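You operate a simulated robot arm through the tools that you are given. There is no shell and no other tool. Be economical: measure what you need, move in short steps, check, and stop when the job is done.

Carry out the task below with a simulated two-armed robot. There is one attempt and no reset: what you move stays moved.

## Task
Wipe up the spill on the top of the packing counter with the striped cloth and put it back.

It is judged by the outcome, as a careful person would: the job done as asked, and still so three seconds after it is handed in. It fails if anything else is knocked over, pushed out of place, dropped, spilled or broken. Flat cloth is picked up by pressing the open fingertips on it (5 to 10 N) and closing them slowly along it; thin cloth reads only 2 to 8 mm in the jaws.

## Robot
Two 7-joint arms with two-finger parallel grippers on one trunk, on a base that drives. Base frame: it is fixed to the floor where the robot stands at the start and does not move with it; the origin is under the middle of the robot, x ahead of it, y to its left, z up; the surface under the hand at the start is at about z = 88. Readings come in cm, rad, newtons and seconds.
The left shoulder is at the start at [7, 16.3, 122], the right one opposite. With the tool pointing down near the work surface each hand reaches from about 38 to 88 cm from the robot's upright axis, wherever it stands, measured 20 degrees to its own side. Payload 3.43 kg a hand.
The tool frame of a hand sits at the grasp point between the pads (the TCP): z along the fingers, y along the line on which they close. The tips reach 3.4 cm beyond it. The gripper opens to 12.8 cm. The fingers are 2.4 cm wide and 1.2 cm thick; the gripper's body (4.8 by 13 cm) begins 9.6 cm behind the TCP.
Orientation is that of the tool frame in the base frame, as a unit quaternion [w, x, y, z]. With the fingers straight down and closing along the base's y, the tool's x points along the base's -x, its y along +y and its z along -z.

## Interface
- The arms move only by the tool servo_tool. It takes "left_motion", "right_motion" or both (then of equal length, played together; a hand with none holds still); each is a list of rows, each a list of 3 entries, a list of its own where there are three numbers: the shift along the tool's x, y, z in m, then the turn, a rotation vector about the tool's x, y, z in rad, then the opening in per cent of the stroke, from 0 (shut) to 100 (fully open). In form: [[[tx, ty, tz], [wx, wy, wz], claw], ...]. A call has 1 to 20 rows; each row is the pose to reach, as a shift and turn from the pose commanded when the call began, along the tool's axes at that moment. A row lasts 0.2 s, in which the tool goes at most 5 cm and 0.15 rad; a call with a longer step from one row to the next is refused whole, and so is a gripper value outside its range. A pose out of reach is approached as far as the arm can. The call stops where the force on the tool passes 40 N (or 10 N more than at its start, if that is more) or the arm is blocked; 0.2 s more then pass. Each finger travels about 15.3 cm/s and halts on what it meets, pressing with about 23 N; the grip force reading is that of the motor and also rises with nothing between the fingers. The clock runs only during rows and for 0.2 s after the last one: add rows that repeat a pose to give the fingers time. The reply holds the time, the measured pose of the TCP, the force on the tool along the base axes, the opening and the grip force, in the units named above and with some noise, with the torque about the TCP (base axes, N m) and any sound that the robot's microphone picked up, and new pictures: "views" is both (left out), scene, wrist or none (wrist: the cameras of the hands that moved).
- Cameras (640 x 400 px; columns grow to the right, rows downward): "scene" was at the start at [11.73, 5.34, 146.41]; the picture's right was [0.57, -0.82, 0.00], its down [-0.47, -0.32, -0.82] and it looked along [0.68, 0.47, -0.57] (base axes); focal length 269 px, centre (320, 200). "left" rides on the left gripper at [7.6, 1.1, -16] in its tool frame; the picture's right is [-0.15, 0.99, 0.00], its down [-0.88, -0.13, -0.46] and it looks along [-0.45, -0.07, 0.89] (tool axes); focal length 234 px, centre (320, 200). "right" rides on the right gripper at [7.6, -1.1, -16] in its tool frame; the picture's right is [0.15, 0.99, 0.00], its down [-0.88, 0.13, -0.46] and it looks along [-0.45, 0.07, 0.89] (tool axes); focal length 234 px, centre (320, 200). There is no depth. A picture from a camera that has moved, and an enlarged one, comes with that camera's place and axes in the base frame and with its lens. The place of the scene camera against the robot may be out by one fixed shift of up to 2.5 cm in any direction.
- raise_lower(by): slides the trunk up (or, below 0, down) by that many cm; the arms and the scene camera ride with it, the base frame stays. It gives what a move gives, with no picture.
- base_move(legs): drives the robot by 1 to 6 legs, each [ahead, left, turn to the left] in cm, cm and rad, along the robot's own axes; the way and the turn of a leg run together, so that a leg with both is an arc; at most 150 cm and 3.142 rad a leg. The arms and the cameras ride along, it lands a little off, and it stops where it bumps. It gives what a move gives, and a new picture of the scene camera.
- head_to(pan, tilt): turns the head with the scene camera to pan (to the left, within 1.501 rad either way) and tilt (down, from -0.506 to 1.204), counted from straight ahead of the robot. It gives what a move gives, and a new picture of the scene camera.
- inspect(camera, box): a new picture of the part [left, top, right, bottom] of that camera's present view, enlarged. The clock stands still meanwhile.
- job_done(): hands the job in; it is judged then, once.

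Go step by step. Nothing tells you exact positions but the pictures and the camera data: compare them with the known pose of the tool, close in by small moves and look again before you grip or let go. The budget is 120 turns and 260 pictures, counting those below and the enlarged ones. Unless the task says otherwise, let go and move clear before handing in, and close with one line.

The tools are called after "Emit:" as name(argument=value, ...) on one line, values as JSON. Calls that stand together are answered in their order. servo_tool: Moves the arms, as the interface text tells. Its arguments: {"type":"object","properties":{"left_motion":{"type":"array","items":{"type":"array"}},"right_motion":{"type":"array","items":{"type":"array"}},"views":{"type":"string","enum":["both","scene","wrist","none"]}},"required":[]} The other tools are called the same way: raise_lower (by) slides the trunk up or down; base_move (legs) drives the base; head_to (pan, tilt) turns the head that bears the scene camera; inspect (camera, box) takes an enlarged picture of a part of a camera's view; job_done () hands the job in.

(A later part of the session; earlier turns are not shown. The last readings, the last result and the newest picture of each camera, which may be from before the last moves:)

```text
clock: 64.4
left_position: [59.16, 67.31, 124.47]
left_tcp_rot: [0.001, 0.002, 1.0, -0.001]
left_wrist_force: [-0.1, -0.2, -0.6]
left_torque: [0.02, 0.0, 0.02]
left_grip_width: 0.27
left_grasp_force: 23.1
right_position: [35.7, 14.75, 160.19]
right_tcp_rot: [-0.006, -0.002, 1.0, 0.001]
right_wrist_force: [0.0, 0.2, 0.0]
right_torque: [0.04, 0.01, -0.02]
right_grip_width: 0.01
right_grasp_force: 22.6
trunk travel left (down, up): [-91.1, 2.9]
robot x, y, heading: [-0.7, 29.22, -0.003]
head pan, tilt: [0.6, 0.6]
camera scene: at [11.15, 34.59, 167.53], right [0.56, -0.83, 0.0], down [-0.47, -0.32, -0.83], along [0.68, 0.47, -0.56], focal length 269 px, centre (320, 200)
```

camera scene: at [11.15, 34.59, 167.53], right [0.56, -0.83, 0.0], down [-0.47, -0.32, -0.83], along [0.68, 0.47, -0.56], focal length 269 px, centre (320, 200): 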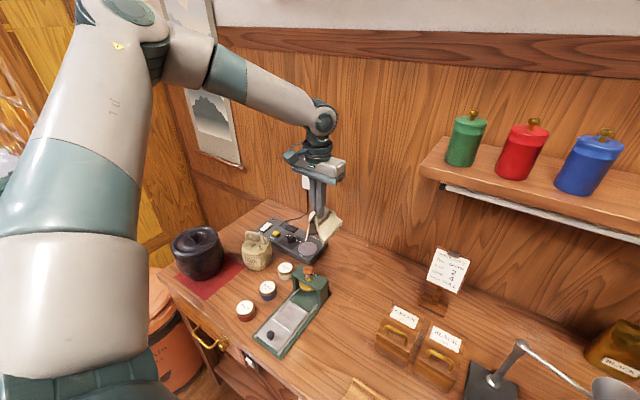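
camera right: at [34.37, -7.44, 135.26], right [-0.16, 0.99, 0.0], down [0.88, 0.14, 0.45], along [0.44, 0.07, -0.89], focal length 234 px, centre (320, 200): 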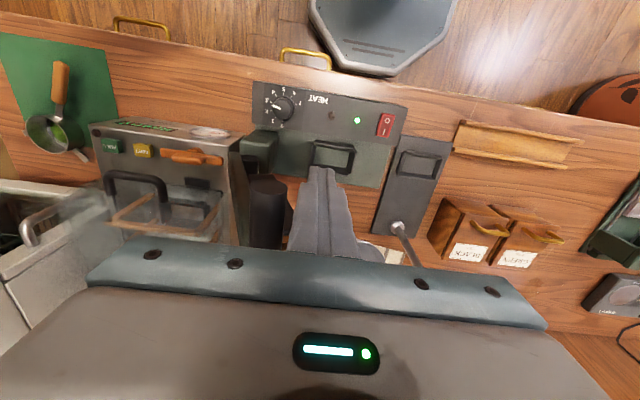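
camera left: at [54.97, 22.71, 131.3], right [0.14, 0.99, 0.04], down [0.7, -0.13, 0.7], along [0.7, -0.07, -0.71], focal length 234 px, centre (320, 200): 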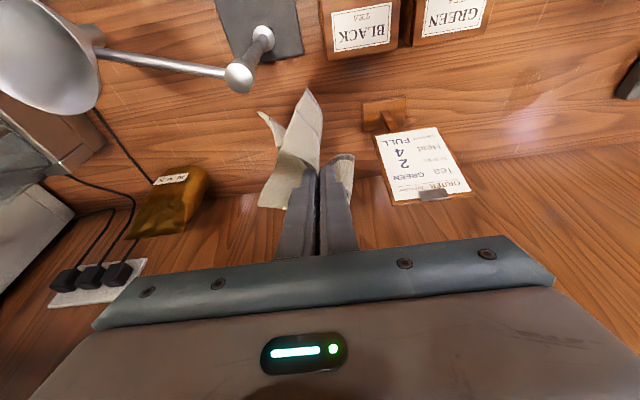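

Now the hand is at (59, 67). I'll move toward the spill and look with the wrist camera.

Emit:
servo_tool(left_motion=[[[-0.03, -0.02, 0], [0, 0, 0], 0], [[-0.06, -0.04, 0], [0, 0, 0], 0], [[-0.09, -0.06, 0], [0, 0, 0], 0], [[-0.11, -0.07, 0], [0, 0, 0], 0], [[-0.11, -0.07, 0], [0, 0, 0], 0]], views="both")

Emit:
inspect(camera="left", box=[160, 80, 480, 280])

```text
clock: 65.6
left_position: [69.95, 60.26, 124.28]
left_tcp_rot: [0.002, 0.002, 1.0, 0.0]
left_wrist_force: [-0.9, 0.0, 0.1]
left_torque: [0.04, -0.03, 0.04]
left_grip_width: 0.28
left_grasp_force: 23.6
right_position: [35.71, 14.96, 160.17]
right_tcp_rot: [-0.007, -0.002, 1.0, 0.0]
right_wrist_force: [0.0, 0.1, -0.6]
right_torque: [-0.01, 0.01, -0.01]
right_grip_width: 0.0
right_grasp_force: 23.0
trunk travel left (down, up): [-91.1, 2.9]
robot x, y, heading: [-0.15, 29.31, -0.003]
head pan, tilt: [0.6, 0.6]
camera scene: at [11.13, 34.78, 167.52], right [0.56, -0.83, 0.0], down [-0.47, -0.32, -0.83], along [0.68, 0.46, -0.56], focal length 269 px, centre (320, 200)
camera left: at [62.36, 61.49, 140.24], right [0.15, 0.99, 0.0], down [0.88, -0.13, 0.46], along [0.45, -0.07, -0.89], focal length 234 px, centre (320, 200)
```

scene: 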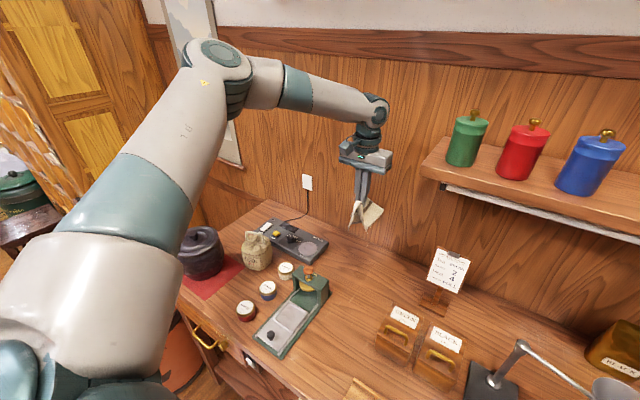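
left: 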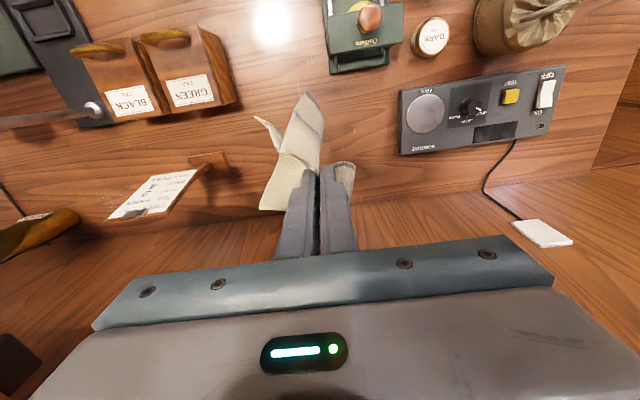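

```text
2.00 times, centred on (320, 180) of left
camera zoom: at [62.36, 61.49, 140.24], right [0.15, 0.99, 0.0], down [0.88, -0.13, 0.46], along [0.45, -0.07, -0.89], focal length 468 px, centre (320, 240)
```

zoom: 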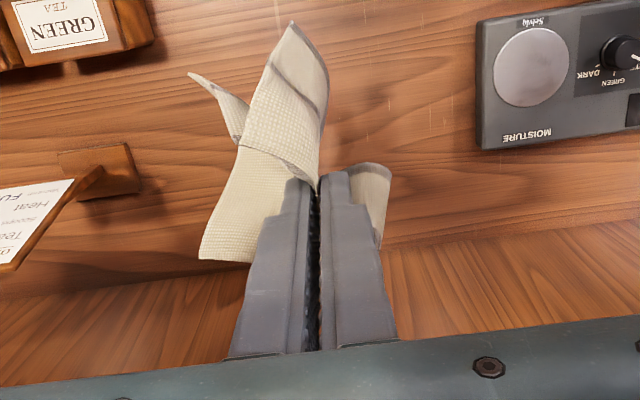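

The cloth hides the spill from the wrist camera. I'll enlarge the scene view there and shift the hand aside to see the spill itself.

Emit:
servo_tool(left_motion=[[[0.03, 0.04, 0], [0, 0, 0], 0], [[0.06, 0.08, 0], [0, 0, 0], 0], [[0.06, 0.1, 0], [0, 0, 0], 0], [[0.06, 0.1, 0], [0, 0, 0], 0]], views="none")

Emit:
inspect(camera="left", box=[160, 80, 400, 230])

Emit:
inspect(camera="scene", box=[280, 200, 480, 325])

```text
clock: 66.6
left_position: [64.34, 70.1, 124.19]
left_tcp_rot: [0.001, 0.002, 1.0, -0.002]
left_wrist_force: [-0.3, 0.4, 0.3]
left_torque: [0.02, 0.05, -0.01]
left_grip_width: 0.27
left_grasp_force: 22.6
right_position: [35.78, 14.98, 160.1]
right_tcp_rot: [-0.005, -0.003, 1.0, 0.002]
right_wrist_force: [-0.9, 0.3, 0.4]
right_torque: [0.01, 0.01, 0.0]
right_grip_width: 0.0
right_grasp_force: 23.3
trunk travel left (down, up): [-91.1, 2.9]
robot x, y, heading: [-0.85, 29.46, 0.003]
head pan, tilt: [0.6, 0.6]
```

```text
2.67 times, centred on (280, 155) of left
camera zoom: at [56.58, 71.43, 140.2], right [0.15, 0.99, 0.0], down [0.88, -0.13, 0.46], along [0.45, -0.07, -0.89], focal length 624 px, centre (427, 320)
```

zoom: 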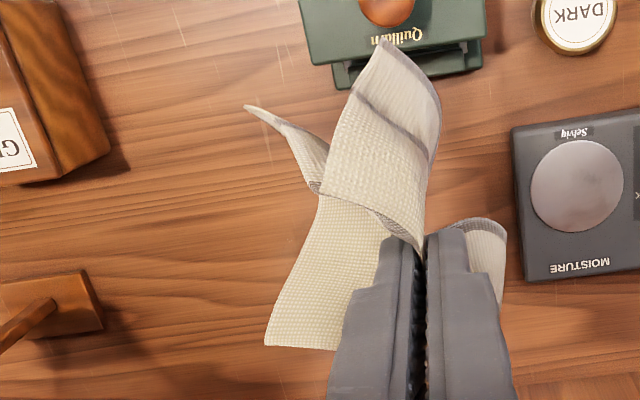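

```text
3.20 times, centred on (380, 262) of scene
camera zoom: at [11.29, 34.73, 167.51], right [0.56, -0.83, 0.0], down [-0.47, -0.32, -0.82], along [0.68, 0.46, -0.57], focal length 860 px, centre (128, 0)
```

zoom: 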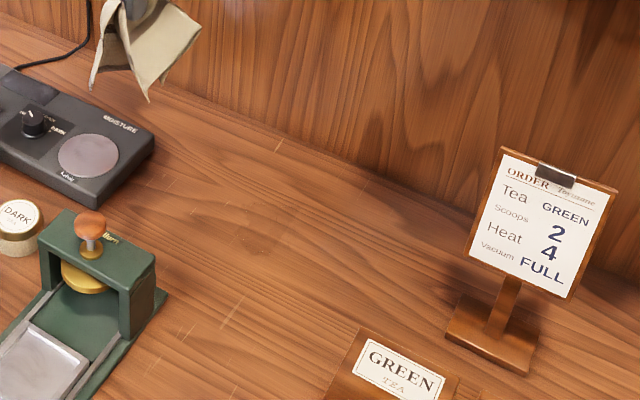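

The spill should lie near (260, 224) in that enlargement; I'll zoom in on it.

Emit:
inspect(camera="scene", box=[324, 240, 404, 290])

Emit:
inspect(camera="left", box=[180, 110, 300, 210])

```text
8.00 times, centred on (364, 265) of scene
camera zoom: at [11.29, 34.73, 167.51], right [0.56, -0.83, 0.0], down [-0.47, -0.32, -0.82], along [0.68, 0.46, -0.57], focal length 2149 px, centre (-32, -320)
```

zoom: 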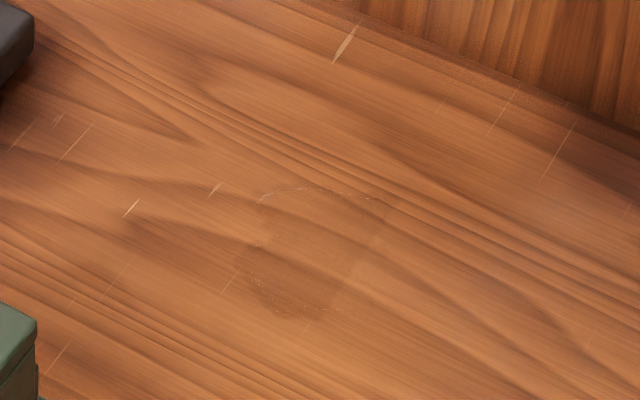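

```text
4.00 times, centred on (240, 160) of left
camera zoom: at [56.58, 71.43, 140.2], right [0.15, 0.99, 0.0], down [0.88, -0.13, 0.46], along [0.45, -0.07, -0.89], focal length 937 px, centre (640, 360)
```

zoom: 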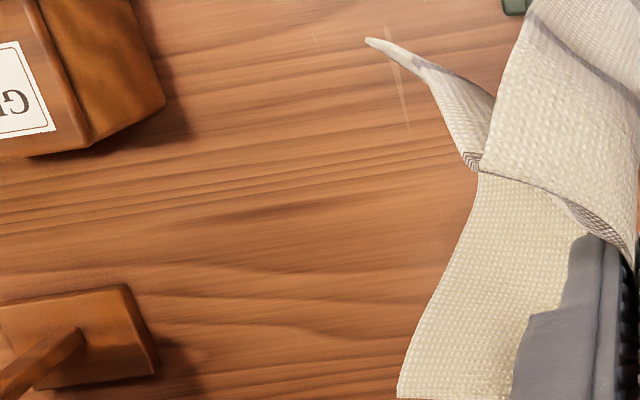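

The spill outline spans about x 72–81, y 56–63. I'll drive 4 cm ahead, bring the cloth above its near side, and lower the trunk.

Emit:
base_move(legs=[[4, 0, 0]])

Emit:
servo_tool(left_motion=[[[-0.02, -0.03, 0.02], [0, 0, 0], 0], [[-0.04, -0.06, 0.04], [0, 0, 0], 0], [[-0.07, -0.09, 0.06], [0, 0, 0], 0], [[-0.08, -0.1, 0.08], [0, 0, 0], 0], [[-0.08, -0.1, 0.1], [0, 0, 0], 0], [[-0.08, -0.1, 0.12], [0, 0, 0], 0], [[-0.08, -0.1, 0.12], [0, 0, 0], 0]], views="both")

```text
clock: 67.5
left_position: [67.25, 70.3, 124.95]
left_tcp_rot: [0.006, 0.002, 1.0, -0.001]
left_wrist_force: [-0.8, 0.2, -0.5]
left_torque: [0.01, -0.11, 0.0]
left_grip_width: 0.25
left_grasp_force: 22.7
right_position: [38.16, 15.23, 160.53]
right_tcp_rot: [-0.001, -0.003, 1.0, 0.001]
right_wrist_force: [-1.5, 0.0, -0.2]
right_torque: [0.02, -0.14, -0.01]
right_grip_width: 0.0
right_grasp_force: 22.9
trunk travel left (down, up): [-91.1, 2.9]
robot x, y, heading: [3.24, 29.46, -0.004]
head pan, tilt: [0.6, 0.6]
camera scene: at [13.73, 34.88, 167.64], right [0.56, -0.83, 0.01], down [-0.46, -0.32, -0.83], along [0.69, 0.46, -0.56], focal length 269 px, centre (320, 200)
```

scene: 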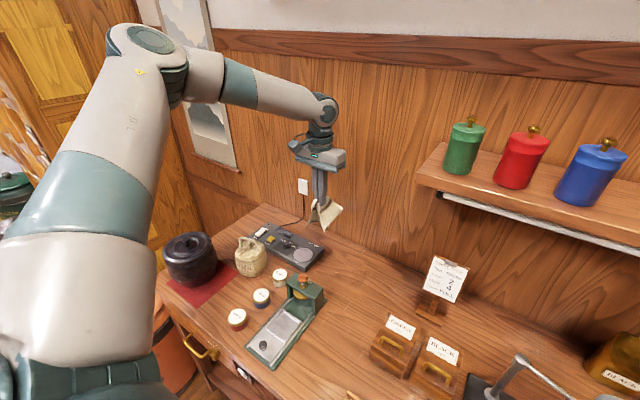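

```text
clock: 69.0
left_position: [71.99, 62.18, 115.22]
left_tcp_rot: [0.002, 0.002, 1.0, 0.0]
left_wrist_force: [-0.5, -0.7, -0.4]
left_torque: [0.0, 0.02, 0.0]
left_grip_width: 0.25
left_grasp_force: 23.2
left hand out of reach, approached as far as the arm can: row 3, 4, 5, 6, 7
right_position: [39.74, 15.13, 160.23]
right_tcp_rot: [-0.005, -0.002, 1.0, 0.001]
right_wrist_force: [0.6, 0.1, 0.6]
right_torque: [-0.02, -0.02, -0.01]
right_grip_width: 0.01
right_grasp_force: 22.9
trunk travel left (down, up): [-91.1, 2.9]
robot x, y, heading: [3.14, 29.47, 0.001]
head pan, tilt: [0.6, 0.6]
camera scene: at [15.16, 34.86, 167.51], right [0.56, -0.83, 0.0], down [-0.47, -0.32, -0.82], along [0.68, 0.46, -0.57], focal length 269 px, centre (320, 200)
camera left: at [64.23, 63.54, 131.15], right [0.15, 0.99, 0.0], down [0.88, -0.13, 0.46], along [0.45, -0.07, -0.89], focal length 234 px, centre (320, 200)
```

scene: 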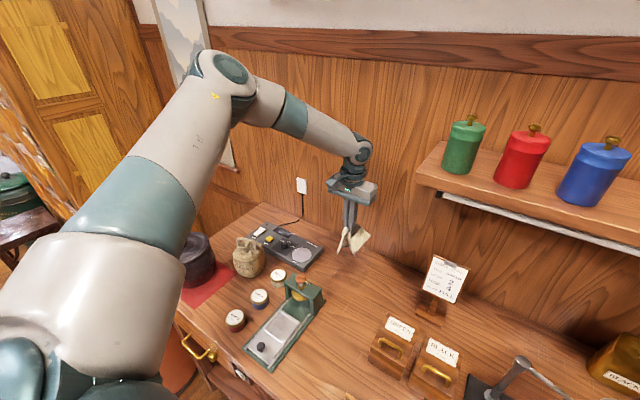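
left: 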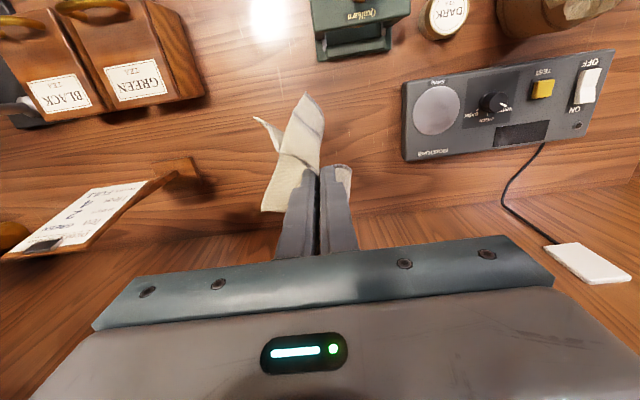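

Reach shrinks when the hand is low relative to the trunk, so I'll raise the hand on the arm and lower the trunk instead.

Emit:
servo_tool(left_motion=[[[0, 0, -0.04], [0, 0, 0], 0], [[0, 0, -0.08], [0, 0, 0], 0], [[-0.01, 0, -0.12], [0, 0, 0], 0], [[-0.02, -0.01, -0.16], [0, 0, 0], 0], [[-0.04, -0.02, -0.16], [0, 0, 0], 0], [[-0.04, -0.02, -0.16], [0, 0, 0], 0]], views="none")

Emit:
raise_lower(by=-30)

Emit:
servo_tool(left_motion=[[[0, 0, 0], [0, 0, 0], 0]], views="both")

```text
clock: 70.5
left_position: [75.79, 60.53, 131.31]
left_tcp_rot: [0.002, 0.001, 1.0, -0.002]
left_wrist_force: [-0.5, 0.8, -0.5]
left_torque: [0.04, -0.01, 0.03]
left_grip_width: 0.27
left_grasp_force: 23.1
right_position: [39.65, 15.07, 160.14]
right_tcp_rot: [-0.005, -0.003, 1.0, 0.001]
right_wrist_force: [-0.8, -0.1, 0.0]
right_torque: [-0.03, 0.0, -0.02]
right_grip_width: 0.0
right_grasp_force: 23.3
trunk travel left (down, up): [-91.1, 2.9]
robot x, y, heading: [3.17, 29.58, -0.004]
head pan, tilt: [0.6, 0.6]
```

```text
clock: 73.5
left_position: [75.88, 60.35, 101.44]
left_tcp_rot: [0.001, 0.001, 1.0, -0.001]
left_wrist_force: [-0.2, -0.6, 0.2]
left_torque: [-0.02, -0.03, 0.0]
left_grip_width: 0.26
left_grasp_force: 22.9
right_position: [39.62, 14.96, 130.23]
right_tcp_rot: [-0.006, -0.002, 1.0, 0.001]
right_wrist_force: [0.2, -0.1, -0.2]
right_torque: [0.03, 0.0, -0.02]
right_grip_width: 0.0
right_grasp_force: 23.0
trunk travel left (down, up): [-61.1, 32.9]
robot x, y, heading: [3.58, 29.46, -0.004]
head pan, tilt: [0.6, 0.6]
```

```text
clock: 73.8
left_position: [75.8, 60.45, 101.47]
left_tcp_rot: [0.001, 0.002, 1.0, 0.0]
left_wrist_force: [-0.3, 0.1, -0.2]
left_torque: [-0.01, 0.04, 0.02]
left_grip_width: 0.25
left_grasp_force: 22.9
right_position: [39.57, 15.08, 130.21]
right_tcp_rot: [-0.005, -0.003, 1.0, 0.001]
right_wrist_force: [0.1, -0.3, -0.2]
right_torque: [0.03, -0.01, 0.0]
right_grip_width: 0.03
right_grasp_force: 23.3
trunk travel left (down, up): [-61.1, 32.9]
robot x, y, heading: [3.53, 29.59, -0.003]
head pan, tilt: [0.6, 0.6]
camera scene: at [15.08, 34.83, 137.52], right [0.56, -0.83, 0.0], down [-0.47, -0.32, -0.82], along [0.68, 0.46, -0.57], focal length 269 px, centre (320, 200)
camera left: at [68.09, 61.7, 117.38], right [0.15, 0.99, 0.0], down [0.88, -0.13, 0.46], along [0.45, -0.07, -0.89], focal length 234 px, centre (320, 200)
```

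scene: 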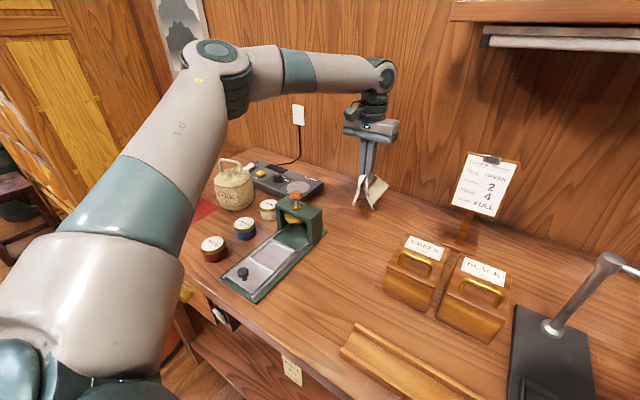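
left: 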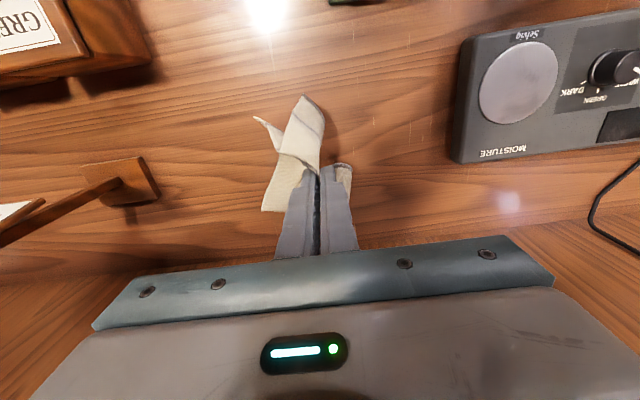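

Pose reached with the trunk lower. I'll lower further toward the counter, keeping some arm height in reserve.

Emit:
servo_tool(left_motion=[[[0, 0, -0.03], [0, 0, 0], 0], [[0, 0, -0.06], [0, 0, 0], 0]], views="none")

Emit:
raise_lower(by=-15)

Emit:
servo_tool(left_motion=[[[0, 0, 0], [0, 0, 0], 0]], views="both")

```text
clock: 74.5
left_position: [75.87, 60.5, 107.43]
left_tcp_rot: [0.002, 0.002, 1.0, -0.002]
left_wrist_force: [-0.1, -0.7, -0.3]
left_torque: [0.0, 0.02, -0.03]
left_grip_width: 0.26
left_grasp_force: 23.5
right_position: [39.63, 15.01, 130.25]
right_tcp_rot: [-0.005, -0.003, 1.0, 0.001]
right_wrist_force: [-0.7, 0.1, 0.3]
right_torque: [0.0, 0.03, 0.01]
right_grip_width: 0.0
right_grasp_force: 22.9
trunk travel left (down, up): [-61.1, 32.9]
robot x, y, heading: [3.04, 29.13, -0.002]
head pan, tilt: [0.6, 0.6]
```

```text
clock: 76.2
left_position: [75.93, 60.5, 92.63]
left_tcp_rot: [0.002, 0.0, 1.0, 0.0]
left_wrist_force: [0.5, 0.6, 0.6]
left_torque: [-0.01, -0.02, 0.01]
left_grip_width: 0.29
left_grasp_force: 22.9
right_position: [39.55, 14.96, 115.23]
right_tcp_rot: [-0.005, -0.003, 1.0, 0.0]
right_wrist_force: [-0.5, -1.0, 0.3]
right_torque: [0.01, -0.03, 0.0]
right_grip_width: 0.0
right_grasp_force: 23.0
trunk travel left (down, up): [-46.1, 47.9]
robot x, y, heading: [3.33, 29.94, 0.003]
head pan, tilt: [0.6, 0.6]
```

```text
clock: 76.6
left_position: [75.88, 60.43, 92.55]
left_tcp_rot: [0.003, 0.002, 1.0, -0.001]
left_wrist_force: [1.0, 0.3, 1.7]
left_torque: [0.04, -0.03, 0.03]
left_grip_width: 0.27
left_grasp_force: 22.7
right_position: [39.43, 15.04, 115.19]
right_tcp_rot: [-0.005, -0.002, 1.0, 0.001]
right_wrist_force: [0.5, 0.4, 0.3]
right_torque: [0.01, 0.02, 0.0]
right_grip_width: 0.02
right_grasp_force: 22.6
trunk travel left (down, up): [-46.1, 47.9]
robot x, y, heading: [2.75, 29.52, -0.0]
head pan, tilt: [0.6, 0.6]
camera scene: at [15.03, 34.82, 122.53], right [0.56, -0.83, 0.0], down [-0.47, -0.32, -0.83], along [0.68, 0.46, -0.56], focal length 269 px, centre (320, 200)
camera left: at [68.17, 61.74, 108.5], right [0.15, 0.99, 0.0], down [0.88, -0.13, 0.46], along [0.45, -0.07, -0.89], focal length 234 px, centre (320, 200)
```

scene: 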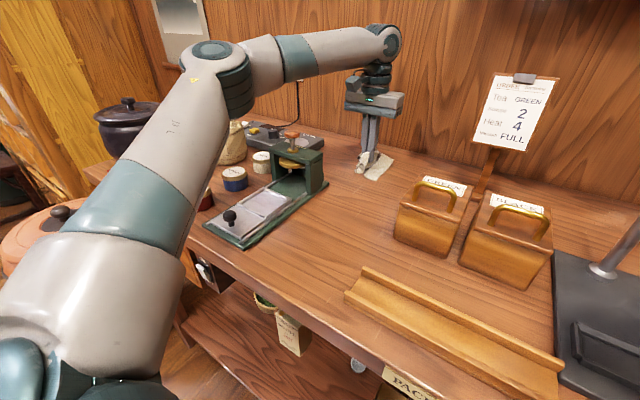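
left: 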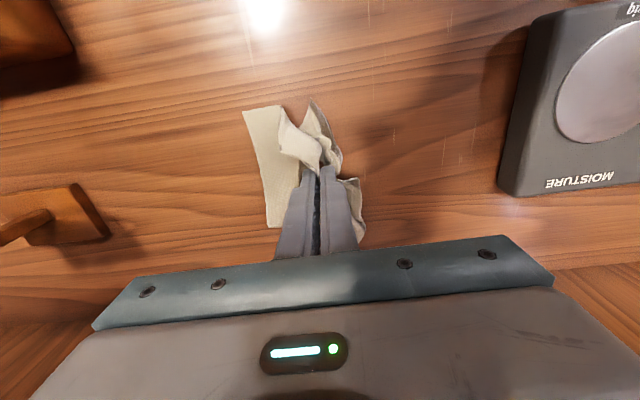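

The cloth is on the spill area. I'll press down lightly and read the force.

Emit:
servo_tool(left_motion=[[[0, 0, 0.005], [0, 0, 0], 0], [[0, 0, 0.01], [0, 0, 0], 0], [[0, 0, 0.01], [0, 0, 0], 0]], views="none")

```text
clock: 77.4
left_position: [75.94, 60.53, 91.71]
left_tcp_rot: [0.003, 0.001, 1.0, -0.001]
left_wrist_force: [2.0, 2.6, 10.8]
left_torque: [0.18, -0.11, -0.02]
left_grip_width: 0.26
left_grasp_force: 23.0
right_position: [39.38, 15.09, 115.35]
right_tcp_rot: [-0.005, -0.002, 1.0, 0.001]
right_wrist_force: [-0.1, 0.4, -0.2]
right_torque: [0.04, 0.01, 0.02]
right_grip_width: 0.0
right_grasp_force: 23.3
trunk travel left (down, up): [-46.1, 47.9]
robot x, y, heading: [3.16, 29.25, 0.0]
head pan, tilt: [0.6, 0.6]
```

Pressing at about 11 N. Now wiping in a serpentine over the near half of the spill.

Emit:
servo_tool(left_motion=[[[0.03, 0, 0.01], [0, 0, 0], 0], [[0.055, 0.033, 0.01], [0, 0, 0], 0], [[0.055, -0.015, 0.01], [0, 0, 0], 0], [[0.055, -0.063, 0.01], [0, 0, 0], 0], [[0.04, -0.063, 0.01], [0, 0, 0], 0], [[0.04, -0.015, 0.01], [0, 0, 0], 0], [[0.04, 0.033, 0.01], [0, 0, 0], 0], [[0.025, 0.033, 0.01], [0, 0, 0], 0], [[0.025, -0.015, 0.01], [0, 0, 0], 0], [[0.025, -0.063, 0.01], [0, 0, 0], 0], [[0.01, -0.063, 0.01], [0, 0, 0], 0], [[0.01, -0.015, 0.01], [0, 0, 0], 0], [[0.01, 0.033, 0.01], [0, 0, 0], 0], [[-0.005, 0.033, 0.01], [0, 0, 0], 0], [[-0.005, -0.015, 0.01], [0, 0, 0], 0], [[-0.005, -0.063, 0.01], [0, 0, 0], 0], [[-0.02, -0.063, 0.01], [0, 0, 0], 0], [[-0.02, -0.015, 0.01], [0, 0, 0], 0], [[-0.02, 0.033, 0.01], [0, 0, 0], 0], [[-0.02, 0.033, 0.01], [0, 0, 0], 0]], views="both")

```text
clock: 77.8
left_position: [73.64, 60.42, 91.69]
left_tcp_rot: [0.011, 0.003, 1.0, -0.005]
left_wrist_force: [-5.7, -1.7, 16.8]
left_torque: [-0.06, 0.24, 0.0]
left_grip_width: 0.29
left_grasp_force: 23.2
right_position: [39.45, 15.14, 115.16]
right_tcp_rot: [-0.005, -0.003, 1.0, 0.002]
right_wrist_force: [0.7, 0.0, -0.1]
right_torque: [-0.03, 0.0, 0.01]
right_grip_width: 0.01
right_grasp_force: 23.3
trunk travel left (down, up): [-46.1, 47.9]
robot x, y, heading: [3.27, 29.66, -0.001]
head pan, tilt: [0.6, 0.6]
stopped in row 2 (left hand): the force on the tool passed its limit at 46 N (the readings are from after the stop); the commanded pose is now the measured one
camera scene: at [14.93, 34.86, 122.52], right [0.56, -0.83, 0.0], down [-0.47, -0.32, -0.83], along [0.68, 0.46, -0.56], focal length 269 px, centre (320, 200)
camera left: at [65.67, 61.8, 107.4], right [0.15, 0.99, 0.0], down [0.87, -0.13, 0.48], along [0.47, -0.08, -0.88], focal length 234 px, centre (320, 200)
```

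scene: 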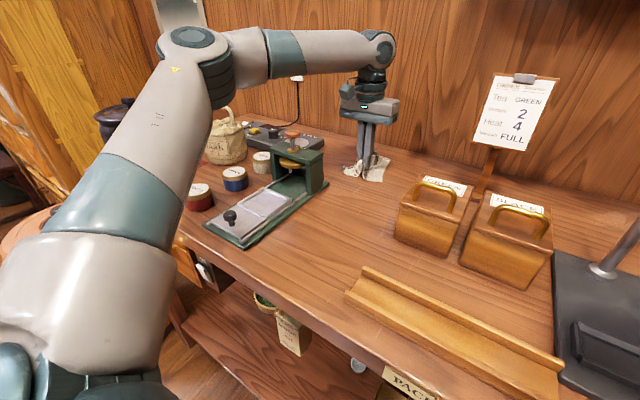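
left: 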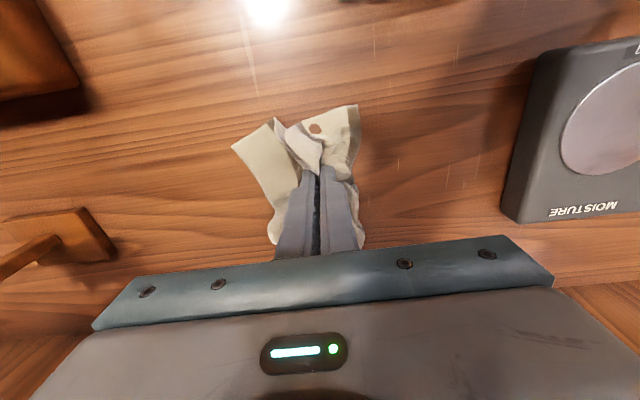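

A brown mark has come onto the cloth, so it takes up the spill; the stop came from pressing too deep. I'll continue with lighter pressure and shorter steps.

Emit:
servo_tool(left_motion=[[[0.018, 0.015, -0.001], [0, 0, 0], 0], [[0.036, 0.032, -0.001], [0, 0, 0], 0], [[0.036, 0.0, -0.001], [0, 0, 0], 0], [[0.036, -0.032, -0.001], [0, 0, 0], 0], [[0.036, -0.062, -0.001], [0, 0, 0], 0], [[0.021, -0.062, -0.001], [0, 0, 0], 0], [[0.021, -0.032, -0.001], [0, 0, 0], 0], [[0.021, 0.0, -0.001], [0, 0, 0], 0], [[0.021, 0.032, -0.001], [0, 0, 0], 0], [[0.006, 0.032, -0.001], [0, 0, 0], 0], [[0.006, 0.0, -0.001], [0, 0, 0], 0], [[0.006, -0.032, -0.001], [0, 0, 0], 0], [[0.006, -0.062, -0.001], [0, 0, 0], 0], [[-0.009, -0.062, -0.001], [0, 0, 0], 0], [[-0.009, -0.032, -0.001], [0, 0, 0], 0], [[-0.009, 0.0, -0.001], [0, 0, 0], 0], [[-0.009, 0.032, -0.001], [0, 0, 0], 0], [[-0.009, 0.032, -0.001], [0, 0, 0], 0]], views="wrist")

```text
clock: 81.6
left_position: [74.52, 63.38, 91.61]
left_tcp_rot: [0.01, 0.003, 1.0, -0.002]
left_wrist_force: [-0.5, -5.6, 14.4]
left_torque: [-0.16, 0.02, 0.02]
left_grip_width: 0.29
left_grasp_force: 22.8
left hand out of reach, approached as far as the arm can: row 13, 14
right_position: [39.48, 14.99, 115.29]
right_tcp_rot: [-0.004, -0.003, 1.0, 0.002]
right_wrist_force: [-0.1, -0.2, -0.2]
right_torque: [0.01, 0.01, 0.01]
right_grip_width: 0.04
right_grasp_force: 23.0
trunk travel left (down, up): [-46.1, 47.9]
robot x, y, heading: [3.59, 29.33, -0.006]
head pan, tilt: [0.6, 0.6]
camera left: at [66.53, 64.67, 107.42], right [0.15, 0.99, 0.0], down [0.87, -0.13, 0.48], along [0.47, -0.07, -0.88], focal length 234 px, centre (320, 200)
```

left: 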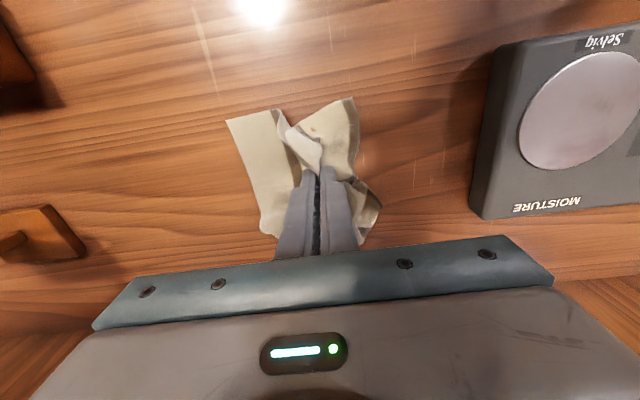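

The near part is wiped. I'll lift 2 cm, shift the base 8 cm right for better reach, and do the far part.

Emit:
servo_tool(left_motion=[[[0, 0, -0.02], [0, 0, 0], 0], [[0, 0, -0.02], [0, 0, 0], 0]], views="none")

Emit:
base_move(legs=[[0, -8, 0]])

Emit:
servo_tool(left_motion=[[[-0.02, 0.02, 0], [0, 0, 0], 0], [[-0.02, 0.04, 0], [0, 0, 0], 0], [[-0.02, 0.04, 0.01], [0, 0, 0], 0], [[-0.02, 0.04, 0.02], [0, 0, 0], 0], [[-0.02, 0.04, 0.02], [0, 0, 0], 0]], views="wrist")

```text
clock: 82.2
left_position: [74.47, 63.67, 93.47]
left_tcp_rot: [0.01, 0.002, 1.0, -0.003]
left_wrist_force: [-0.3, 0.0, 0.0]
left_torque: [-0.02, -0.02, 0.0]
left_grip_width: 0.27
left_grasp_force: 22.6
right_position: [39.69, 15.06, 115.29]
right_tcp_rot: [-0.005, -0.003, 1.0, 0.001]
right_wrist_force: [0.1, 0.4, -0.1]
right_torque: [0.02, 0.01, -0.02]
right_grip_width: 0.01
right_grasp_force: 22.5
trunk travel left (down, up): [-46.1, 47.9]
robot x, y, heading: [3.28, 29.45, -0.004]
head pan, tilt: [0.6, 0.6]
```

```text
clock: 83.3
left_position: [74.6, 55.51, 93.61]
left_tcp_rot: [0.011, 0.002, 1.0, -0.002]
left_wrist_force: [-0.3, -1.1, 0.4]
left_torque: [0.05, 0.01, -0.01]
left_grip_width: 0.22
left_grasp_force: 22.4
right_position: [39.55, 6.9, 115.11]
right_tcp_rot: [-0.005, -0.001, 1.0, 0.003]
right_wrist_force: [0.4, 1.3, -0.8]
right_torque: [0.05, -0.01, 0.0]
right_grip_width: 0.02
right_grasp_force: 23.3
trunk travel left (down, up): [-46.1, 47.9]
robot x, y, heading: [3.53, 21.6, -0.009]
head pan, tilt: [0.6, 0.6]
camera scene: at [15.08, 26.82, 122.52], right [0.56, -0.83, 0.0], down [-0.47, -0.32, -0.83], along [0.68, 0.46, -0.56], focal length 269 px, centre (320, 200)
```

scene: 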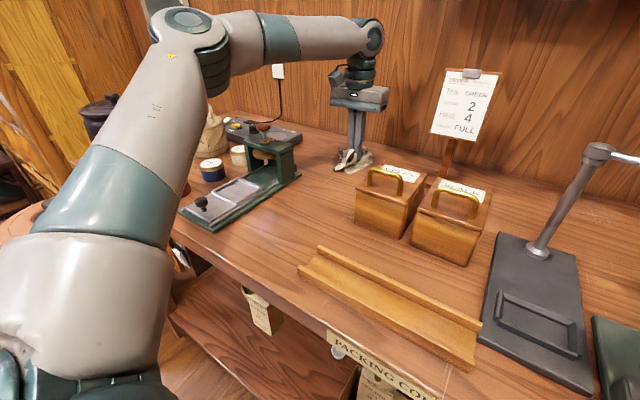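

```text
clock: 84.5
left_position: [76.72, 59.49, 91.77]
left_tcp_rot: [0.011, 0.002, 1.0, -0.004]
left_wrist_force: [1.5, 1.0, 7.4]
left_torque: [0.04, 0.03, -0.01]
left_grip_width: 0.28
left_grasp_force: 23.3
right_position: [39.46, 7.08, 115.29]
right_tcp_rot: [-0.005, -0.002, 1.0, 0.002]
right_wrist_force: [0.4, 0.6, -0.2]
right_torque: [0.01, 0.0, 0.05]
right_grip_width: 0.02
right_grasp_force: 22.8
trunk travel left (down, up): [-46.1, 47.9]
robot x, y, heading: [3.18, 21.89, -0.004]
head pan, tilt: [0.6, 0.6]
camera left: at [68.7, 60.84, 107.46], right [0.15, 0.99, 0.0], down [0.87, -0.13, 0.48], along [0.47, -0.07, -0.88], focal length 234 px, centre (320, 200)
```

left: 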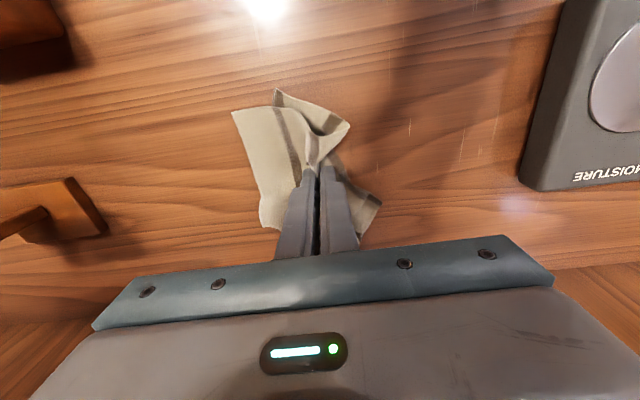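

Continuing the wipe over the middle and far part of the spill.

Emit:
servo_tool(left_motion=[[[0.01, 0.025, 0], [0, 0, 0], 0], [[0.02, 0.045, 0], [0, 0, 0], 0], [[0.02, 0.012, 0], [0, 0, 0], 0], [[0.02, -0.022, 0], [0, 0, 0], 0], [[0.02, -0.055, 0], [0, 0, 0], 0], [[0.004, -0.055, 0], [0, 0, 0], 0], [[0.004, -0.022, 0], [0, 0, 0], 0], [[0.004, 0.012, 0], [0, 0, 0], 0], [[0.004, 0.045, 0], [0, 0, 0], 0], [[-0.012, 0.045, 0], [0, 0, 0], 0], [[-0.012, 0.012, 0], [0, 0, 0], 0], [[-0.012, -0.022, 0], [0, 0, 0], 0], [[-0.012, -0.055, 0], [0, 0, 0], 0], [[-0.028, -0.055, 0], [0, 0, 0], 0], [[-0.028, -0.022, 0], [0, 0, 0], 0], [[-0.028, 0.012, 0], [0, 0, 0], 0], [[-0.028, 0.045, 0], [0, 0, 0], 0], [[-0.028, 0.045, 0], [0, 0, 0], 0]], views="wrist")

```text
clock: 88.3
left_position: [79.33, 64.31, 91.77]
left_tcp_rot: [0.011, 0.003, 1.0, -0.003]
left_wrist_force: [-1.0, -1.1, 5.1]
left_torque: [-0.05, 0.08, -0.01]
left_grip_width: 0.31
left_grasp_force: 22.6
left hand out of reach, approached as far as the arm can: row 13, 14, 15, 16
right_position: [39.52, 7.0, 115.11]
right_tcp_rot: [-0.005, -0.002, 1.0, 0.002]
right_wrist_force: [-0.1, -0.2, 0.4]
right_torque: [0.05, 0.01, 0.01]
right_grip_width: 0.0
right_grasp_force: 22.7
trunk travel left (down, up): [-46.1, 47.9]
robot x, y, heading: [3.48, 21.28, -0.001]
head pan, tilt: [0.6, 0.6]
camera left: at [71.4, 65.56, 107.47], right [0.15, 0.99, 0.0], down [0.87, -0.13, 0.48], along [0.47, -0.07, -0.88], focal length 234 px, centre (320, 200)
```

left: 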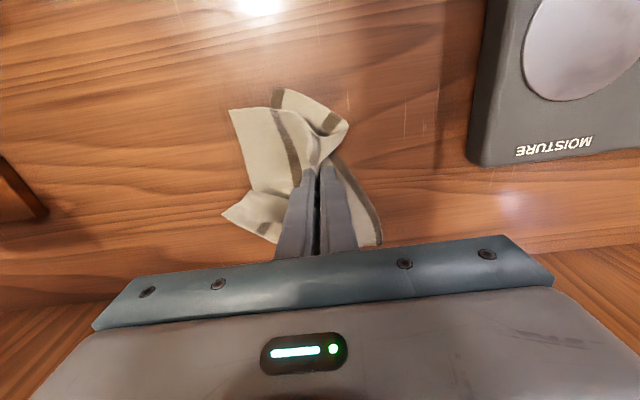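

Far line at low y is still limited. I'll lift, raise the right hand well above the sealer jaw, shift the base 7 cm right and finish the far strip.

Emit:
servo_tool(left_motion=[[[0, 0, -0.02], [0, 0, 0], 0], [[0, 0, -0.02], [0, 0, 0], 0], [[0, 0, -0.02], [0, 0, 0], 0], [[0, 0, -0.02], [0, 0, 0], 0]], right_motion=[[[0, 0, -0.045], [0, 0, 0], 0], [[0, 0, -0.09], [0, 0, 0], 0], [[0, 0, -0.135], [0, 0, 0], 0], [[0, 0, -0.18], [0, 0, 0], 0]], views="none")

Emit:
base_move(legs=[[0, -7, 0]])

Emit:
servo_tool(left_motion=[[[0, 0.01, 0.01], [0, 0, 0], 0], [[0, 0.02, 0.021], [0, 0, 0], 0], [[0, 0.02, 0.021], [0, 0, 0], 0]], views="wrist")

```text
clock: 89.3
left_position: [78.97, 64.4, 93.6]
left_tcp_rot: [0.012, 0.002, 1.0, -0.003]
left_wrist_force: [-0.7, -0.7, 0.3]
left_torque: [0.02, 0.0, 0.02]
left_grip_width: 0.26
left_grasp_force: 23.6
left hand out of reach, approached as far as the arm can: row 1, 2, 3, 4
right_position: [39.62, 7.35, 131.87]
right_tcp_rot: [-0.003, -0.002, 1.0, 0.002]
right_wrist_force: [0.0, 0.3, -0.9]
right_torque: [0.0, -0.01, 0.03]
right_grip_width: 0.0
right_grasp_force: 22.8
right hand out of reach, approached as far as the arm can: row 4
trunk travel left (down, up): [-46.1, 47.9]
robot x, y, heading: [3.43, 21.79, -0.003]
head pan, tilt: [0.6, 0.6]
```

```text
clock: 90.3
left_position: [79.14, 57.01, 93.68]
left_tcp_rot: [0.011, 0.003, 1.0, -0.003]
left_wrist_force: [-0.1, -0.1, -0.5]
left_torque: [0.06, -0.03, 0.01]
left_grip_width: 0.26
left_grasp_force: 23.4
right_position: [39.67, 0.05, 131.88]
right_tcp_rot: [-0.005, -0.002, 1.0, 0.003]
right_wrist_force: [0.9, -0.8, -0.1]
right_torque: [0.06, 0.0, 0.0]
right_grip_width: 0.0
right_grasp_force: 23.1
trunk travel left (down, up): [-46.1, 47.9]
robot x, y, heading: [3.39, 14.43, -0.003]
head pan, tilt: [0.6, 0.6]
camera scene: at [15.06, 19.81, 122.52], right [0.56, -0.83, 0.0], down [-0.47, -0.32, -0.83], along [0.68, 0.46, -0.56], focal length 269 px, centre (320, 200)
```

scene: 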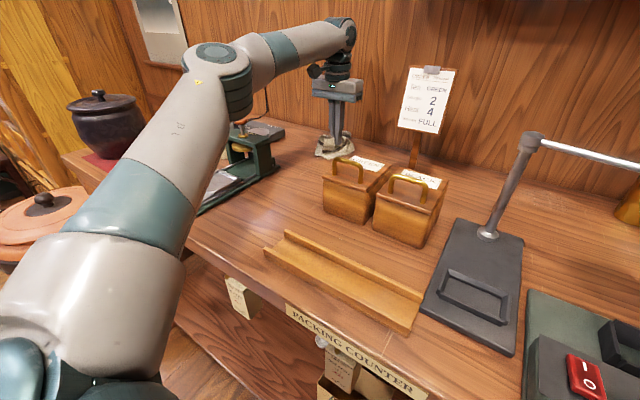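

```text
clock: 91.1
left_position: [79.42, 59.03, 91.66]
left_tcp_rot: [0.013, 0.002, 1.0, -0.004]
left_wrist_force: [2.1, -1.6, 8.8]
left_torque: [-0.14, -0.06, 0.04]
left_grip_width: 0.25
left_grasp_force: 23.3
right_position: [39.53, -0.13, 131.86]
right_tcp_rot: [-0.004, -0.003, 1.0, 0.003]
right_wrist_force: [0.4, 0.3, 0.2]
right_torque: [-0.05, 0.01, -0.03]
right_grip_width: 0.0
right_grasp_force: 23.0
trunk travel left (down, up): [-46.1, 47.9]
robot x, y, heading: [3.34, 14.71, -0.008]
head pan, tilt: [0.6, 0.6]
camera left: at [71.26, 60.44, 107.42], right [0.15, 0.99, 0.0], down [0.87, -0.13, 0.48], along [0.47, -0.08, -0.88], focal length 234 px, centre (320, 200)
```

left: 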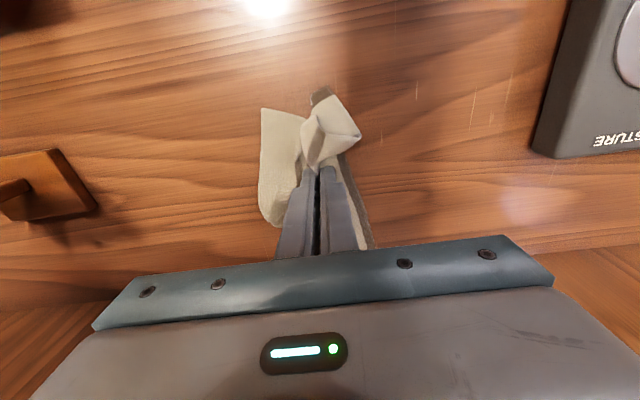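

Contact 9 N at (79.4, 59). Wiping the far strip, x 77–83, y 54–63.

Emit:
servo_tool(left_motion=[[[0.01, 0.02, 0], [0, 0, 0], 0], [[0.02, 0.04, 0], [0, 0, 0], 0], [[0.02, 0.01, 0], [0, 0, 0], 0], [[0.02, -0.02, 0], [0, 0, 0], 0], [[0.02, -0.05, 0], [0, 0, 0], 0], [[0.004, -0.05, 0], [0, 0, 0], 0], [[0.004, -0.02, 0], [0, 0, 0], 0], [[0.004, 0.01, 0], [0, 0, 0], 0], [[0.004, 0.04, 0], [0, 0, 0], 0], [[-0.012, 0.04, 0], [0, 0, 0], 0], [[-0.012, 0.01, 0], [0, 0, 0], 0], [[-0.012, -0.02, 0], [0, 0, 0], 0], [[-0.012, -0.05, 0], [0, 0, 0], 0], [[-0.028, -0.05, 0], [0, 0, 0], 0], [[-0.028, -0.02, 0], [0, 0, 0], 0], [[-0.028, 0.01, 0], [0, 0, 0], 0], [[-0.028, 0.04, 0], [0, 0, 0], 0], [[-0.028, 0.04, 0], [0, 0, 0], 0]], views="none")

Emit:
servo_tool(left_motion=[[[0.01, 0.01, -0.03], [0, 0, 0], 0], [[0.03, 0.03, -0.06], [0, 0, 0], 0], [[0.06, 0.06, -0.1], [0, 0, 0], 0], [[0.09, 0.09, -0.14], [0, 0, 0], 0], [[0.11, 0.12, -0.15], [0, 0, 0], 0], [[0.11, 0.12, -0.15], [0, 0, 0], 0]], views="both")

```text
clock: 94.9
left_position: [79.29, 62.64, 91.67]
left_tcp_rot: [0.013, 0.004, 1.0, -0.002]
left_wrist_force: [1.5, -5.3, 14.4]
left_torque: [-0.18, -0.02, 0.02]
left_grip_width: 0.29
left_grasp_force: 23.6
left hand out of reach, approached as far as the arm can: row 10, 11, 12, 13, 14, 15, 16, 17, 18
right_position: [39.47, -0.22, 131.84]
right_tcp_rot: [-0.003, 0.0, 1.0, 0.003]
right_wrist_force: [0.5, -0.8, -0.3]
right_torque: [0.01, 0.04, 0.05]
right_grip_width: 0.01
right_grasp_force: 23.7
trunk travel left (down, up): [-46.1, 47.9]
robot x, y, heading: [3.48, 14.73, -0.008]
head pan, tilt: [0.6, 0.6]
```

```text
refused: row 3 steps farther than a row can; nothing moved
```

I'll lift the cloth and move it aside to check what is left.

Emit:
servo_tool(left_motion=[[[0.01, 0.0, -0.03], [0, 0, 0], 0], [[0.03, 0.02, -0.06], [0, 0, 0], 0], [[0.05, 0.04, -0.09], [0, 0, 0], 0], [[0.07, 0.06, -0.12], [0, 0, 0], 0], [[0.09, 0.08, -0.14], [0, 0, 0], 0], [[0.1, 0.11, -0.15], [0, 0, 0], 0], [[0.1, 0.11, -0.15], [0, 0, 0], 0]], views="both")

Emit:
inspect(camera="left", box=[100, 100, 340, 250])

Emit:
inspect(camera="scene", box=[260, 90, 420, 190])

```text
clock: 96.5
left_position: [69.19, 73.94, 105.89]
left_tcp_rot: [0.011, 0.004, 1.0, -0.004]
left_wrist_force: [-0.5, 0.0, -0.5]
left_torque: [0.04, 0.0, 0.0]
left_grip_width: 0.25
left_grasp_force: 22.8
right_position: [39.72, 0.01, 131.76]
right_tcp_rot: [-0.004, -0.002, 1.0, 0.002]
right_wrist_force: [-0.8, 0.6, -0.5]
right_torque: [0.04, 0.0, 0.01]
right_grip_width: 0.01
right_grasp_force: 23.0
trunk travel left (down, up): [-46.1, 47.9]
robot x, y, heading: [3.52, 14.89, -0.005]
head pan, tilt: [0.6, 0.6]
camera scene: at [15.05, 19.86, 122.52], right [0.56, -0.83, 0.0], down [-0.47, -0.32, -0.83], along [0.68, 0.46, -0.56], focal length 269 px, centre (320, 200)
camera left: at [61.15, 75.29, 121.74], right [0.15, 0.99, 0.0], down [0.87, -0.13, 0.48], along [0.47, -0.08, -0.88], focal length 234 px, centre (320, 200)
```

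scene: 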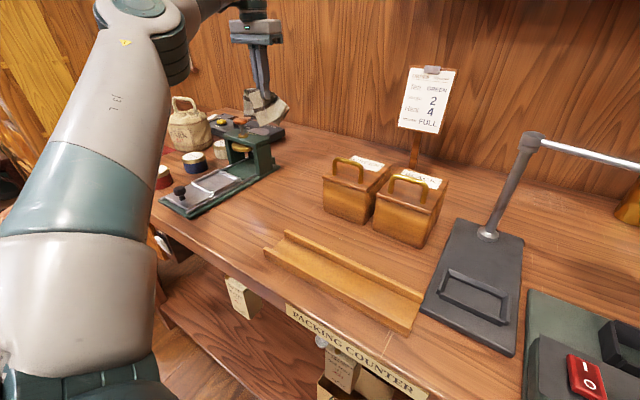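
left: 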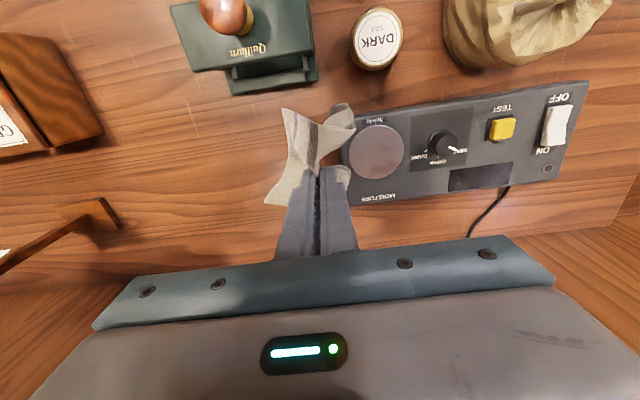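

```text
2.67 times, centred on (220, 175) of left
camera zoom: at [61.15, 75.29, 121.74], right [0.15, 0.99, 0.0], down [0.87, -0.13, 0.48], along [0.47, -0.08, -0.88], focal length 624 px, centre (587, 267)
```

zoom: 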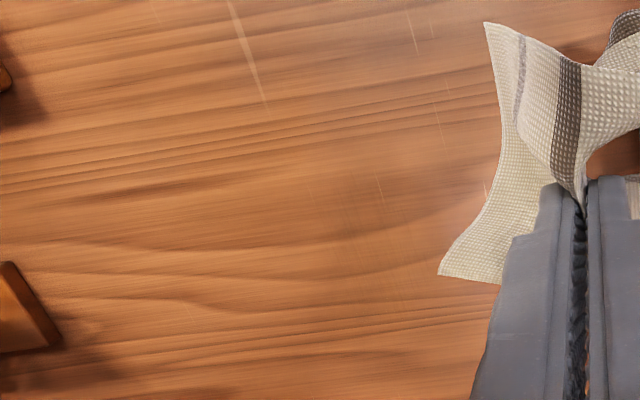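

```text
4.00 times, centred on (340, 140) of scene
camera zoom: at [15.05, 19.86, 122.52], right [0.56, -0.83, 0.0], down [-0.47, -0.32, -0.83], along [0.68, 0.46, -0.56], focal length 1074 px, centre (240, 440)
```

zoom: 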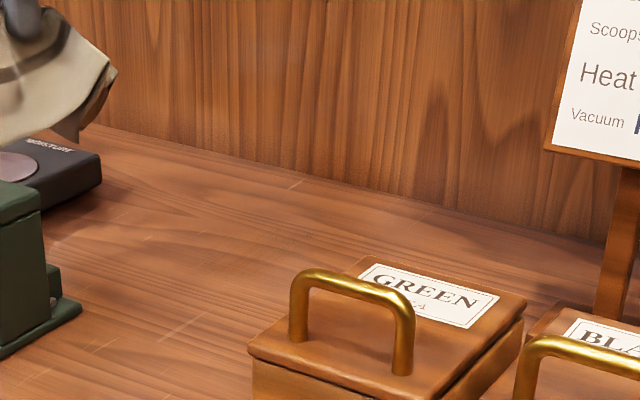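

There may be a faint remainder near (375, 240) in that view; enlarging further.

Emit:
inspect(camera="left", box=[190, 150, 280, 230])

Emit:
inspect(camera="scene", box=[310, 125, 374, 165])

```text
5.00 times, centred on (235, 190) of left
camera zoom: at [61.15, 75.29, 121.74], right [0.15, 0.99, 0.0], down [0.87, -0.13, 0.48], along [0.47, -0.08, -0.88], focal length 1171 px, centre (745, 250)
```

zoom: 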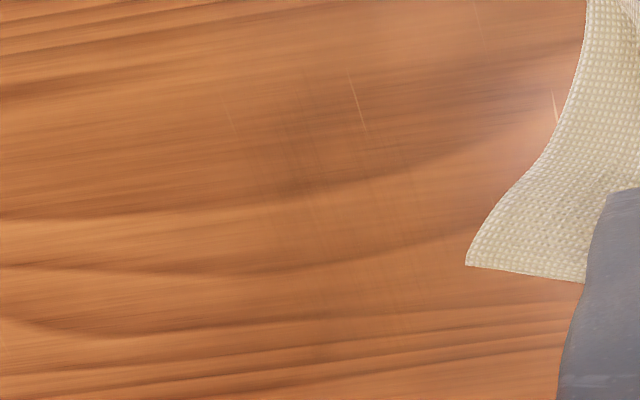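

```text
10.00 times, centred on (342, 145) of scene
camera zoom: at [15.05, 19.86, 122.52], right [0.56, -0.83, 0.0], down [-0.47, -0.32, -0.83], along [0.68, 0.46, -0.56], focal length 2686 px, centre (100, 750)
```

zoom: 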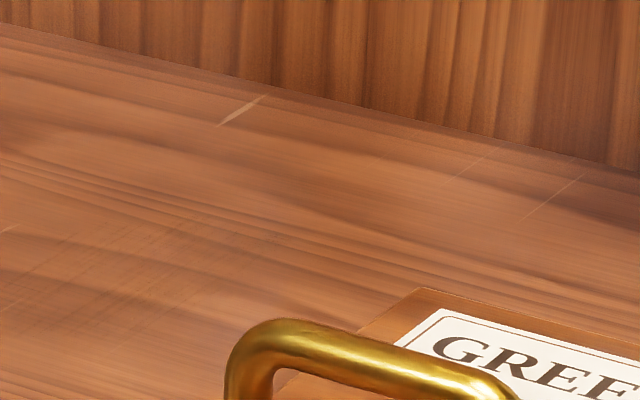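

A faint streaky remainder lies at x 71–80, y 56–63. I'll go back and wipe again, this time along x, with pressure.

Emit:
servo_tool(left_motion=[[[0, -0.035, 0.01], [0, 0, 0], 0], [[0, -0.07, 0.03], [0, 0, 0], 0], [[-0.01, -0.1, 0.06], [0, 0, 0], 0], [[-0.02, -0.12, 0.09], [0, 0, 0], 0], [[-0.03, -0.14, 0.115], [0, 0, 0], 0], [[-0.03, -0.14, 0.135], [0, 0, 0], 0], [[-0.03, -0.14, 0.1425], [0, 0, 0], 0], [[-0.03, -0.14, 0.1425], [0, 0, 0], 0]], views="none")

```text
clock: 98.3
left_position: [72.45, 59.82, 91.96]
left_tcp_rot: [0.012, 0.003, 1.0, -0.004]
left_wrist_force: [-0.6, 0.6, 2.9]
left_torque: [0.05, 0.02, -0.02]
left_grip_width: 0.26
left_grasp_force: 23.1
right_position: [39.72, 0.08, 131.83]
right_tcp_rot: [-0.004, -0.003, 1.0, 0.003]
right_wrist_force: [0.7, -0.1, 0.7]
right_torque: [0.01, -0.02, 0.02]
right_grip_width: 0.0
right_grasp_force: 23.7
trunk travel left (down, up): [-46.1, 47.9]
robot x, y, heading: [3.59, 14.74, -0.005]
head pan, tilt: [0.6, 0.6]
```

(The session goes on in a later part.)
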